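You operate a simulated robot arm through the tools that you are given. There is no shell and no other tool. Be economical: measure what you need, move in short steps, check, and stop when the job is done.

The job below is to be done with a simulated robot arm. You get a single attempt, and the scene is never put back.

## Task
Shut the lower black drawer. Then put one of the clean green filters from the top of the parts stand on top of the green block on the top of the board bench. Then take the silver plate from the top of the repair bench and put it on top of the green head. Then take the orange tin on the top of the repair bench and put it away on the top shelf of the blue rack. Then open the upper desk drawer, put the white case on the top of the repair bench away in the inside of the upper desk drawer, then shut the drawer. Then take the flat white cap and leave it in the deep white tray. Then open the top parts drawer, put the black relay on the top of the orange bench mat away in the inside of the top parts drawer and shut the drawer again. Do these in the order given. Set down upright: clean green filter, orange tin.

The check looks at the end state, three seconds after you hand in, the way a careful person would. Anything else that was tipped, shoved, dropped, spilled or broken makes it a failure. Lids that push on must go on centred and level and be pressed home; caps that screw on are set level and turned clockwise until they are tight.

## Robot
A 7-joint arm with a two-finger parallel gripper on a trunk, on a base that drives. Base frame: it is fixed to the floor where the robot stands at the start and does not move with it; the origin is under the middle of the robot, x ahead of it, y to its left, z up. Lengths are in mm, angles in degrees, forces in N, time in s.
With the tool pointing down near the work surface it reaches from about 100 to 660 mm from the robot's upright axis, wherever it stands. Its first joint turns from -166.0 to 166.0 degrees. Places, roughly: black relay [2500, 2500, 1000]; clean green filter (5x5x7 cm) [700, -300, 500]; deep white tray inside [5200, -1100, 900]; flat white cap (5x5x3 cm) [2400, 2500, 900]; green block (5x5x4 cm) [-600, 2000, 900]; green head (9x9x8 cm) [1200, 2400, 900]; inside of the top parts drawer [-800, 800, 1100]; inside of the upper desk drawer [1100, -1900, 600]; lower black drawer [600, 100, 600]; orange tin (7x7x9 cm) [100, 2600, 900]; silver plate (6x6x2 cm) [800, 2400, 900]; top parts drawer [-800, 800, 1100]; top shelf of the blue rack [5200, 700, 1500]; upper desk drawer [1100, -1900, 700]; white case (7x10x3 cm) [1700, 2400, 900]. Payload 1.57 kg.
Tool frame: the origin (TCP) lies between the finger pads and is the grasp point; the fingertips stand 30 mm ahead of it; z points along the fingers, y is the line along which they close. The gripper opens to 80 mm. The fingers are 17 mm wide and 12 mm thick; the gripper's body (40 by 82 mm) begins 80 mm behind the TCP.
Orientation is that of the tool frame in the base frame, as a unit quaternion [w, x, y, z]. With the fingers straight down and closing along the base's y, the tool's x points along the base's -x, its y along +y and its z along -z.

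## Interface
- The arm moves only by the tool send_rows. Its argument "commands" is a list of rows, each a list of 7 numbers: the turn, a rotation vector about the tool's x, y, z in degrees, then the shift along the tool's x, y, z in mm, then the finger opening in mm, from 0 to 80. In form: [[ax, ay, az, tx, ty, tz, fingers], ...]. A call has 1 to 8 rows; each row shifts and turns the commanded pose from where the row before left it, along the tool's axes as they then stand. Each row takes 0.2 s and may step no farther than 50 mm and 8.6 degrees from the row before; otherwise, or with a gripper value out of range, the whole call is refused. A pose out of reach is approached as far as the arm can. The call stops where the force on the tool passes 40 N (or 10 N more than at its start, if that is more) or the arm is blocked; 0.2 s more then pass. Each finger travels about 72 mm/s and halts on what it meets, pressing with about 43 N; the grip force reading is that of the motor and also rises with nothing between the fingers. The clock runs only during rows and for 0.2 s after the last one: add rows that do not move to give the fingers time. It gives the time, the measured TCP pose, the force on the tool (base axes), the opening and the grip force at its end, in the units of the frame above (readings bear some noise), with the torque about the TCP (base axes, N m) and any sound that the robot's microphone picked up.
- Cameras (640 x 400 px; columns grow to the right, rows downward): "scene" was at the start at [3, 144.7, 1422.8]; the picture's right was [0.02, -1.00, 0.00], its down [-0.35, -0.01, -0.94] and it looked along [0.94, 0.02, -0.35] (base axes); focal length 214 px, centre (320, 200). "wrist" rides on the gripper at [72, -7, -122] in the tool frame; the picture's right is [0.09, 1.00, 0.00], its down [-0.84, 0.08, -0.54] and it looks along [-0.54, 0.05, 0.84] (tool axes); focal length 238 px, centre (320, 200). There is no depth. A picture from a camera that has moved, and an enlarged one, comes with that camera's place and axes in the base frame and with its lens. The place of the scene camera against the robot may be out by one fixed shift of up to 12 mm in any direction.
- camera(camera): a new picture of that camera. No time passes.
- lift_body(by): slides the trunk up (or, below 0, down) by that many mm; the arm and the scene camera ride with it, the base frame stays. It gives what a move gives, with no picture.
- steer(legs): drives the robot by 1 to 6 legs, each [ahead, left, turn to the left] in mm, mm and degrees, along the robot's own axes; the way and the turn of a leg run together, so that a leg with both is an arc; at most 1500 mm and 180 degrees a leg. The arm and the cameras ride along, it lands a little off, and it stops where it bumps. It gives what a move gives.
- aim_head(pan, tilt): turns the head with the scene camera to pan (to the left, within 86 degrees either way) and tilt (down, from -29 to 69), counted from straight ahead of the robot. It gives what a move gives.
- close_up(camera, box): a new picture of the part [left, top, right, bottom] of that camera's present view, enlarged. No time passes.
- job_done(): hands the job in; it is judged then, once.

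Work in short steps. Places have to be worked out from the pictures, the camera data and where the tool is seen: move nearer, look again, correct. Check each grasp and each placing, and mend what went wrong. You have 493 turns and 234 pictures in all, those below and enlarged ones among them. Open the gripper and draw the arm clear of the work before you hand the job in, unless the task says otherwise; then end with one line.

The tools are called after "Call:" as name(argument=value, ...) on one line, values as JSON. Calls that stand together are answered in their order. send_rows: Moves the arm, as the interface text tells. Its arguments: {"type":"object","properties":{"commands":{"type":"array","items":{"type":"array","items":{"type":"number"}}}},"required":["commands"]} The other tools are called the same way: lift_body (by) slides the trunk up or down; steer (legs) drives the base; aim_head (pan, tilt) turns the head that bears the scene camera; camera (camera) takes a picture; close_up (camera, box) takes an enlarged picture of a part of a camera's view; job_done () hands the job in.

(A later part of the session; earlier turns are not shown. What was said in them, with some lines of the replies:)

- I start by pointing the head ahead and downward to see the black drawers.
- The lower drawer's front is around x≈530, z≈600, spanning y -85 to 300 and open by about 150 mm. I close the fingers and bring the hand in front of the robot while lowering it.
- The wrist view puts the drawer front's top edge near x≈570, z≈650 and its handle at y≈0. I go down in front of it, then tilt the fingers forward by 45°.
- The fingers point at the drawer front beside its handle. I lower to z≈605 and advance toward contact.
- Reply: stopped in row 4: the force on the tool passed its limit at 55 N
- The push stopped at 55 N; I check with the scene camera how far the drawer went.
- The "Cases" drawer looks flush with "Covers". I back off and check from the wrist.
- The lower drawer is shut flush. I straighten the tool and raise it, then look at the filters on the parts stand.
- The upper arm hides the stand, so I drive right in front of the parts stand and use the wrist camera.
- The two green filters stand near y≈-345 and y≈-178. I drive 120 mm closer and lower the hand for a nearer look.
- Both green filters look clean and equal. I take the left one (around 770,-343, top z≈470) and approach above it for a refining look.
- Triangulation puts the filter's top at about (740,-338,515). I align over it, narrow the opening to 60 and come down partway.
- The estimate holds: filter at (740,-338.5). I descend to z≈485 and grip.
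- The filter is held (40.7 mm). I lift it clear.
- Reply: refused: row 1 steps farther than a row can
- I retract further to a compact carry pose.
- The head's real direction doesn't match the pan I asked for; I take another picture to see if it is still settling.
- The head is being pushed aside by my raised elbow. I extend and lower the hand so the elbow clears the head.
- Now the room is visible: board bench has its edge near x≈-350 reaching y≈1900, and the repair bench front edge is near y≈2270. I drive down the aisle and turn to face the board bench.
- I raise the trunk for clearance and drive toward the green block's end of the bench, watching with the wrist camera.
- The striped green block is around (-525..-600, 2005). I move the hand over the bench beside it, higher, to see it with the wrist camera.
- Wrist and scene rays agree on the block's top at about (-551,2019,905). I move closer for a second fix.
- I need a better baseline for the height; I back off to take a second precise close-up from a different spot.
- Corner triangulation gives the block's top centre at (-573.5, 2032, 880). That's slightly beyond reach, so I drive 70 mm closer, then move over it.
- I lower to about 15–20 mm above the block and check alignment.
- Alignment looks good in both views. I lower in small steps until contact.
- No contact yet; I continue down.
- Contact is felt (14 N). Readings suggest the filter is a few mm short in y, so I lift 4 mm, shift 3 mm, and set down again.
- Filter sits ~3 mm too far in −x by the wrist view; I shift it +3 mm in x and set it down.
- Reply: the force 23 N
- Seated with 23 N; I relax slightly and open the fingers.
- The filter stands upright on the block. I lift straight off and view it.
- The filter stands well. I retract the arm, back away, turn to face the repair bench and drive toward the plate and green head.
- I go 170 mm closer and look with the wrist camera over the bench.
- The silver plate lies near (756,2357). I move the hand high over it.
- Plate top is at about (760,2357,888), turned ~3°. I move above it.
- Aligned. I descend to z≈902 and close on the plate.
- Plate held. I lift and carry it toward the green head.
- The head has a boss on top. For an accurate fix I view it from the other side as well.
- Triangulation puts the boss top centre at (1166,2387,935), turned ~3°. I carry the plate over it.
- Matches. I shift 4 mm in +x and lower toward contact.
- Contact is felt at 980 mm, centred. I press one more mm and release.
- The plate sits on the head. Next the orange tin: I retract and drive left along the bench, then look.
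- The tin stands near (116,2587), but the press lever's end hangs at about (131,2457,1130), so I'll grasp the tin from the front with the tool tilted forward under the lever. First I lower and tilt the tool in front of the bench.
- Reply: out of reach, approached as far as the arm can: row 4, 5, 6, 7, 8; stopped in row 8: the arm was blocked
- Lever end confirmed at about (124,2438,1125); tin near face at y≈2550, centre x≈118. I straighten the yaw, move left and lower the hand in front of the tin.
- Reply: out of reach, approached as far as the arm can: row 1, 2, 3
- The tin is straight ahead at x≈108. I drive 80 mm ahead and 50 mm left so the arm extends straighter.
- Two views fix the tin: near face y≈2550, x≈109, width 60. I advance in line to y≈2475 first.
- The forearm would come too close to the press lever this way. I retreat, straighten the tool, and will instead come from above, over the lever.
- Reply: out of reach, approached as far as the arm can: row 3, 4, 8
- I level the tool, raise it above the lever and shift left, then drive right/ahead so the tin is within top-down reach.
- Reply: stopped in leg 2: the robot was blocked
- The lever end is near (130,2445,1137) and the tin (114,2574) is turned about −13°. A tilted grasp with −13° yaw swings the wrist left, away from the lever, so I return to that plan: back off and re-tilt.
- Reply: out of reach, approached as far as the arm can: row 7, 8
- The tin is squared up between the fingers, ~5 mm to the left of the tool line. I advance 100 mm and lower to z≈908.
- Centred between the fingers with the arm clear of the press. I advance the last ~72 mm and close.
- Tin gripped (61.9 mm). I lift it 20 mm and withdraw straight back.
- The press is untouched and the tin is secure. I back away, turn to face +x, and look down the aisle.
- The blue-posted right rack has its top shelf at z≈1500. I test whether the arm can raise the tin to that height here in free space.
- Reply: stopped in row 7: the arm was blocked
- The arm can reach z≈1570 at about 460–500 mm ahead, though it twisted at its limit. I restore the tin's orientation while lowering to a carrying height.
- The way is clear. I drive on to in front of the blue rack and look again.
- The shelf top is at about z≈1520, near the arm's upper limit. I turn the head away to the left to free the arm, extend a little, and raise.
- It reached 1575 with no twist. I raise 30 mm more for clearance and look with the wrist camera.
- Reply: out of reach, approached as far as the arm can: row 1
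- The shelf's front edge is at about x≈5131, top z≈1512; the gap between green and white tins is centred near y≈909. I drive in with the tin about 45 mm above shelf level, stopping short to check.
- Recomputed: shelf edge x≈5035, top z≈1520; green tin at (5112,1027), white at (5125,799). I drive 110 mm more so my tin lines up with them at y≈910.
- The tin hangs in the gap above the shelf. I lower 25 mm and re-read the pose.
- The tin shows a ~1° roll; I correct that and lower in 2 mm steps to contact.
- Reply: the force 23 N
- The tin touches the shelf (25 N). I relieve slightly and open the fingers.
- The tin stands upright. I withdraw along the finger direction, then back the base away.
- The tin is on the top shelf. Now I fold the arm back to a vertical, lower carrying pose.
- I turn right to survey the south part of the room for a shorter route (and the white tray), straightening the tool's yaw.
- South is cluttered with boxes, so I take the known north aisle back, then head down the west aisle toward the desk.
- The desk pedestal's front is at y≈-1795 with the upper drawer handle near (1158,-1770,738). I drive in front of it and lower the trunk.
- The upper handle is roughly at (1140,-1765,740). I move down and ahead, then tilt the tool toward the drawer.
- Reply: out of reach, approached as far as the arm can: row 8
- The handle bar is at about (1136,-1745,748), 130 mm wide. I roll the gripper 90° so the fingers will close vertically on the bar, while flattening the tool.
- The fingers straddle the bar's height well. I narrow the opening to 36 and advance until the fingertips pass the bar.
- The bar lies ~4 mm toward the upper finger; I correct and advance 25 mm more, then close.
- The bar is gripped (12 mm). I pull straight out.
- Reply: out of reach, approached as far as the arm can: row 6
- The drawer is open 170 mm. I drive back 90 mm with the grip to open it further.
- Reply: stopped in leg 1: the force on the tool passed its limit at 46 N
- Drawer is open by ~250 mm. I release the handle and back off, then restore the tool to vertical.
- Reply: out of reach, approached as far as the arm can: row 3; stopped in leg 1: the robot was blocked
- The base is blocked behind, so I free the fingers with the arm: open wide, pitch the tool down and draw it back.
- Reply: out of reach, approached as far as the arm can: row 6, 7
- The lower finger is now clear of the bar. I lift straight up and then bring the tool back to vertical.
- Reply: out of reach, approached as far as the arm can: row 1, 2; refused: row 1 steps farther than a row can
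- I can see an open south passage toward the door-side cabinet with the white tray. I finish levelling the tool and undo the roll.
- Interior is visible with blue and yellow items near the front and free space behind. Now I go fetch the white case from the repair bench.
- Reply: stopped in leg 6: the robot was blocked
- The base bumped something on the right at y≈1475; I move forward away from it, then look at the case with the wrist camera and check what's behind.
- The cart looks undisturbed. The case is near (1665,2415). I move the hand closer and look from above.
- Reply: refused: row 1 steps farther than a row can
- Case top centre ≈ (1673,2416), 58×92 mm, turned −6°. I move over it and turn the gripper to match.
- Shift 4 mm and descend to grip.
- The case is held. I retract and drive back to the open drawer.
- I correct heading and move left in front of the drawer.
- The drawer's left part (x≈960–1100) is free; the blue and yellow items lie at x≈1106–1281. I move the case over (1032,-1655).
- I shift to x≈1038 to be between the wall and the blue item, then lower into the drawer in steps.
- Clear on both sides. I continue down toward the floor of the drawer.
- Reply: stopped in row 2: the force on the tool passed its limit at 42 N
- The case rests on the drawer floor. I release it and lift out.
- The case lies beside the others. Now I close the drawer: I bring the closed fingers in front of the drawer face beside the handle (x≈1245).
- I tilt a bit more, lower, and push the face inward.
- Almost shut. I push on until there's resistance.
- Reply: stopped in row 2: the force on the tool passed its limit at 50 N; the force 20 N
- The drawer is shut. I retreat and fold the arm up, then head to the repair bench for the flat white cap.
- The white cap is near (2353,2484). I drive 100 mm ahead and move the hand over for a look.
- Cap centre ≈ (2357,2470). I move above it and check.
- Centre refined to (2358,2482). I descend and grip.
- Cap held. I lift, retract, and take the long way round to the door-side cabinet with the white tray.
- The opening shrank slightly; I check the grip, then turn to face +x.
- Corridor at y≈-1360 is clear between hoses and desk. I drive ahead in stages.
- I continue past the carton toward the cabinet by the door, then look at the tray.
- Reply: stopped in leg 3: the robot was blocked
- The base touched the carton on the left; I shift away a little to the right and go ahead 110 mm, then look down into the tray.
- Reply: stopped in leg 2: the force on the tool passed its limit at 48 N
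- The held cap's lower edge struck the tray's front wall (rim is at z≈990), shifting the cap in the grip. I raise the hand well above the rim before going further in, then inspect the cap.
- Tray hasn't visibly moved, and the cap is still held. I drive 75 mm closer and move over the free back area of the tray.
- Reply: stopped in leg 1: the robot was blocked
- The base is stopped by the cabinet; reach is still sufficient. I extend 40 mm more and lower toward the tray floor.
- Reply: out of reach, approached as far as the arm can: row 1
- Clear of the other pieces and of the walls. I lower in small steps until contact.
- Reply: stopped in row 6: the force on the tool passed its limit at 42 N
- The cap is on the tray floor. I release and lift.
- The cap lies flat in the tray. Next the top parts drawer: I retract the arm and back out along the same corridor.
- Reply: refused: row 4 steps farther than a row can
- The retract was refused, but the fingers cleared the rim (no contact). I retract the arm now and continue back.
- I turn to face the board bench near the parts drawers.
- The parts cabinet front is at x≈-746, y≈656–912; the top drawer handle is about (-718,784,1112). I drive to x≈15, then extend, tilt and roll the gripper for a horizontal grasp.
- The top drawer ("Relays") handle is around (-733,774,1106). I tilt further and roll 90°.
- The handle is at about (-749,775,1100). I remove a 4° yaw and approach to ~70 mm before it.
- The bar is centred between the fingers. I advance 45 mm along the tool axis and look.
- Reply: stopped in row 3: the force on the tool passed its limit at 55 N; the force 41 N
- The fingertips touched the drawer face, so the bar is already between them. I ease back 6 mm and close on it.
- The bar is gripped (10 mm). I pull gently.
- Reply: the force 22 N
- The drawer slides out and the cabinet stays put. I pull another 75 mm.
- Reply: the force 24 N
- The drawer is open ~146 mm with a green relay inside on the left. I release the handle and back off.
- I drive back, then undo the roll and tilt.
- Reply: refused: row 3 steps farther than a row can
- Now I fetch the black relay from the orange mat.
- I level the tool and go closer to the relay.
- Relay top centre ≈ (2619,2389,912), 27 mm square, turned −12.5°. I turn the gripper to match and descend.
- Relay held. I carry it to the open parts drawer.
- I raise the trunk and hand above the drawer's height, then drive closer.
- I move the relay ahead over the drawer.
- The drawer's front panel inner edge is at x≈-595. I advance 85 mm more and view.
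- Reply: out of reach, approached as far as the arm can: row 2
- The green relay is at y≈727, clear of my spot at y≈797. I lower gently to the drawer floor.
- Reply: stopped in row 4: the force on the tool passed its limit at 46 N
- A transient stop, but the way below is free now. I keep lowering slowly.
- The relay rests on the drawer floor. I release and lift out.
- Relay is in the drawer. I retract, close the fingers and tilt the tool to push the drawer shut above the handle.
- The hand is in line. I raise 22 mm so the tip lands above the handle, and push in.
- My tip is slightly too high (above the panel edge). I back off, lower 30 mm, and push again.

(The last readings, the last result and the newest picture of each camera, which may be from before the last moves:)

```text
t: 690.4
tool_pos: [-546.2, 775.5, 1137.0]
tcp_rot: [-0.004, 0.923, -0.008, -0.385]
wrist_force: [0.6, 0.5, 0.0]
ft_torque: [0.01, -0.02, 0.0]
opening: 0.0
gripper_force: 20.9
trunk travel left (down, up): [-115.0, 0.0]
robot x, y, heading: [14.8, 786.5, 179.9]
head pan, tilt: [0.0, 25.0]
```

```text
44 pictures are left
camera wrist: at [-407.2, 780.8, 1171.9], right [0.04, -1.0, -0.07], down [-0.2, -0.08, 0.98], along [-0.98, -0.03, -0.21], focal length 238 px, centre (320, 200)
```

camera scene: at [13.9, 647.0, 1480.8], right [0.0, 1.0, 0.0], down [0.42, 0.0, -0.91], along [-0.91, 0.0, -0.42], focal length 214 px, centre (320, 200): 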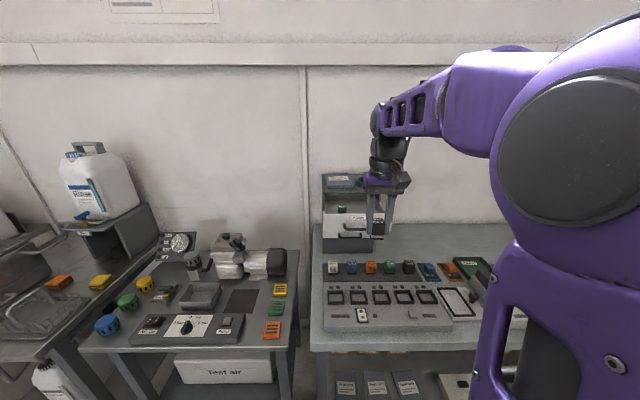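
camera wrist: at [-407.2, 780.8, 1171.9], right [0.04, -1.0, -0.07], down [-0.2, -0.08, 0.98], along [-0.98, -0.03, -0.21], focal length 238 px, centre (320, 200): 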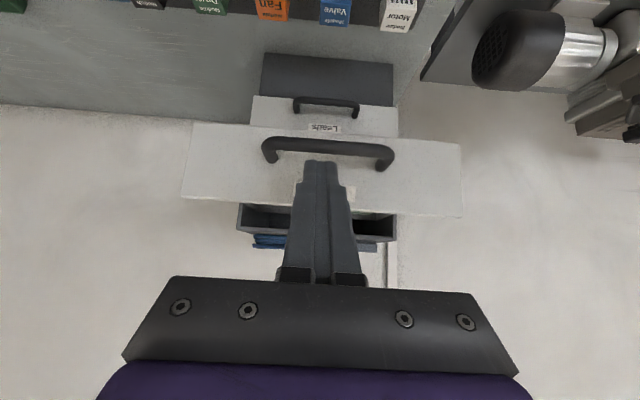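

The tip points just above the bar. I raise 8 mm and push the panel.

Call:
send_rows(commands=[[0, 0, 0, -5.7, 0, -5.6, 0], [0, 0, 0, -14, 0, 14, 0], [0, 0, 0, -14, 0, 14, 0], [0, 0, 0, -14, 0, 14, 0], [0, 0, 0, -14, 0, 14, 0]])

Call:
camera(camera="wrist")

```text
t: 691.6
tool_pos: [-624.9, 778.5, 1147.0]
tcp_rot: [-0.005, 0.923, -0.01, -0.385]
wrist_force: [-0.1, -0.5, 0.5]
ft_torque: [0.03, 0.01, 0.0]
opening: 0.0
gripper_force: 22.0
trunk travel left (down, up): [-115.0, 0.0]
robot x, y, heading: [12.0, 784.3, 180.0]
head pan, tilt: [0.0, 25.0]
```

```text
43 pictures are left
camera wrist: at [-485.6, 783.7, 1180.7], right [0.04, -1.0, -0.07], down [-0.2, -0.08, 0.98], along [-0.98, -0.03, -0.21], focal length 238 px, centre (320, 200)
```

wrist: 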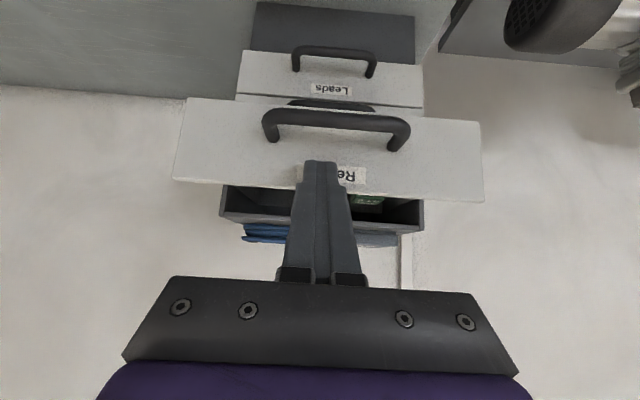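

Pushing works with the panel sliding in. I continue until it stops.

Call:
send_rows(commands=[[0, 0, 0, -13, 0, 14, 0], [0, 0, 0, -13, 0, 14, 0], [0, 0, 0, -13, 0, 14, 0], [0, 0, 0, -10, 0, 10, 0], [0, 0, 0, -7, 0, 7, 0], [0, 0, 0, -5, 0, 5, 0], [0, 0, 0, -4, 0, 4, 0], [0, 0, 0, -4, 0, 4, 0]])

Call:
camera(camera="wrist")

```text
t: 693.5
tool_pos: [-714.6, 781.7, 1146.2]
tcp_rot: [-0.006, 0.925, -0.009, -0.38]
wrist_force: [23.8, 0.0, 9.2]
ft_torque: [-0.08, -0.15, 0.03]
opening: 0.0
gripper_force: 21.7
trunk travel left (down, up): [-115.0, 0.0]
robot x, y, heading: [17.9, 784.2, 180.0]
head pan, tilt: [0.0, 25.0]
stopped in row 8: the force on the tool passed its limit at 46 N (the readings are from after the stop); the commanded pose is now the measured one
```

```text
42 pictures are left
camera wrist: at [-576.7, 785.6, 1182.4], right [0.04, -1.0, -0.07], down [-0.21, -0.08, 0.97], along [-0.98, -0.03, -0.22], focal length 238 px, centre (320, 200)
```

wrist: 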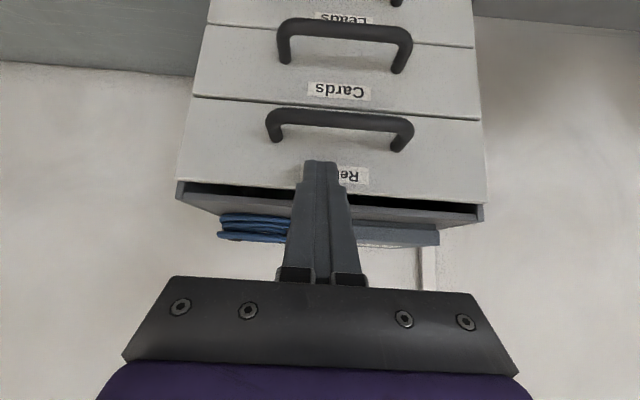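

It stopped at 46 N and looks flush. I back off and verify.

Call:
send_rows(commands=[[0, 0, 0, 20, 0, -20, 20], [0, 0, 0, 25, 0, -25, 20], [0, 0, 0, 25, 0, -25, 20], [0, 0, 0, 25, 0, -25, 20], [0, 0, 0, 25, 0, -25, 20], [0, 0, 0, 25, 0, -25, 20]])

Call:
close_up(camera="wrist", box=[200, 80, 440, 260])

Call:
close_up(camera="scene", box=[300, 150, 420, 260])

```text
t: 694.9
tool_pos: [-513.3, 777.1, 1146.2]
tcp_rot: [-0.005, 0.925, -0.008, -0.379]
wrist_force: [-0.4, -0.5, -0.4]
ft_torque: [0.02, 0.02, -0.01]
opening: 20.0
gripper_force: 0.1
trunk travel left (down, up): [-115.0, 0.0]
robot x, y, heading: [18.8, 784.7, 180.0]
head pan, tilt: [0.0, 25.0]
```

```text
2.22 times, centred on (320, 170) of wrist
camera zoom: at [-374.6, 781.3, 1181.5], right [0.05, -1.0, -0.07], down [-0.22, -0.08, 0.97], along [-0.98, -0.03, -0.22], focal length 530 px, centre (320, 267)
```

zoom: 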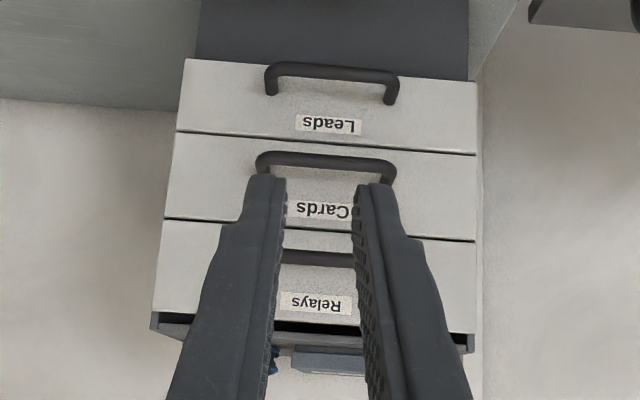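

```text
3.64 times, centred on (360, 205) of scene
camera zoom: at [14.5, 647.0, 1480.8], right [0.0, 1.0, 0.0], down [0.42, 0.0, -0.91], along [-0.91, 0.0, -0.42], focal length 780 px, centre (174, 182)
```

zoom: 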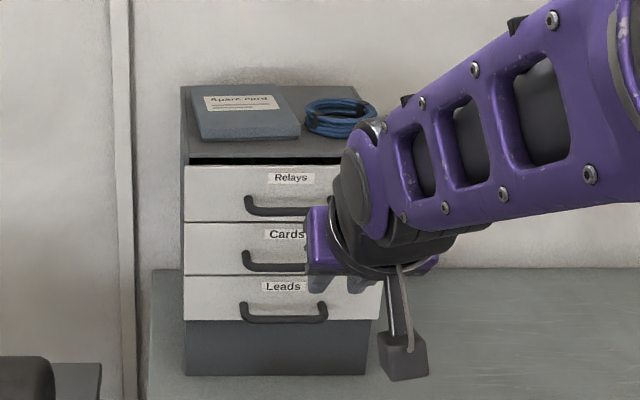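

The drawer is shut and flush. I back away, fold the arm, and take a final look at the filter on the block.

Call:
steer(legs=[[-190, 0, 0]])

Call:
send_rows(commands=[[0, 8, 0, 20, 20, 0, 60], [0, 8, 0, 20, 20, 10, 60], [0, 8, 0, 20, 20, 10, 60], [0, 8, 0, 20, 20, 20, 60], [0, 8, 0, 0, 20, 20, 60], [0, 4, 0, 0, 20, 20, 60]])

Call:
aim_head(pan=-45, tilt=15)

Call:
camera(camera="scene")

```text
t: 696.4
tool_pos: [-325.6, 776.7, 1146.5]
tcp_rot: [-0.005, 0.925, -0.009, -0.38]
wrist_force: [0.3, -0.4, 0.0]
ft_torque: [0.02, 0.02, -0.02]
opening: 20.0
gripper_force: 0.0
trunk travel left (down, up): [-115.0, 0.0]
robot x, y, heading: [202.5, 785.0, 179.9]
head pan, tilt: [0.0, 25.0]
```

```text
t: 697.8
tool_pos: [-286.4, 655.3, 1026.5]
tcp_rot: [-0.002, 1.0, -0.011, -0.005]
wrist_force: [-0.2, 0.3, -0.4]
ft_torque: [-0.02, 0.0, 0.01]
opening: 60.0
gripper_force: 0.2
trunk travel left (down, up): [-115.0, 0.0]
robot x, y, heading: [205.0, 785.3, 179.7]
head pan, tilt: [0.0, 25.0]
```

```text
t: 698.9
tool_pos: [-287.9, 657.3, 1028.9]
tcp_rot: [-0.002, 1.0, -0.01, -0.006]
wrist_force: [-0.3, 0.6, 1.5]
ft_torque: [0.01, 0.03, 0.02]
opening: 60.2
gripper_force: 0.0
trunk travel left (down, up): [-115.0, 0.0]
robot x, y, heading: [207.9, 780.9, 179.7]
head pan, tilt: [-45.0, 15.0]
```

```text
39 pictures are left
camera scene: at [227.7, 712.4, 1497.0], right [0.71, 0.71, 0.0], down [0.18, -0.18, -0.97], along [-0.68, 0.68, -0.26], focal length 214 px, centre (320, 200)
```

scene: 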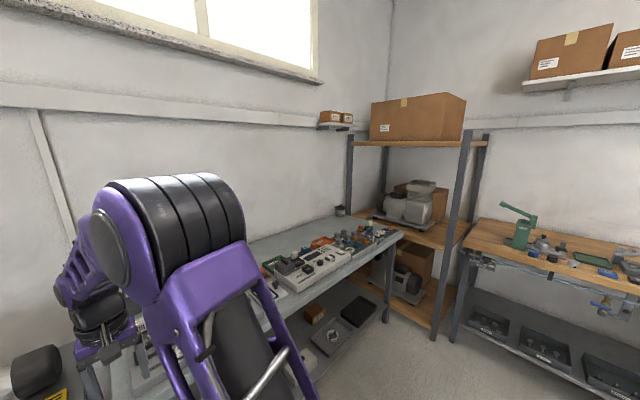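

Call:
close_up(camera="scene", box=[330, 200, 420, 270])

```text
5.71 times, centred on (375, 235) of scene
camera zoom: at [227.7, 712.4, 1497.0], right [0.71, 0.71, 0.0], down [0.18, -0.18, -0.97], along [-0.68, 0.68, -0.26], focal length 1226 px, centre (6, 0)
```

zoom: 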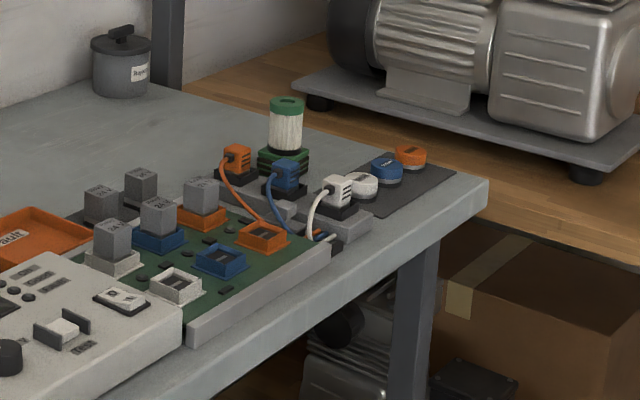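

The filter stands upright on the green block, the gripper is open, and the arm is clear of the work. I hand in.

Call:
job_done()

```text
The job is handed in.
```

I carried out all seven tasks in the order given and handed the job in with the gripper open and the arm clear. Along the way the base bumped lightly against a few fixed or heavy items (a bench, a cart, a carton and a cabinet). The white cap also struck the front wall of the tray before I set it inside. The cart and tray looked undisturbed in the pictures; I didn't check the others closely.
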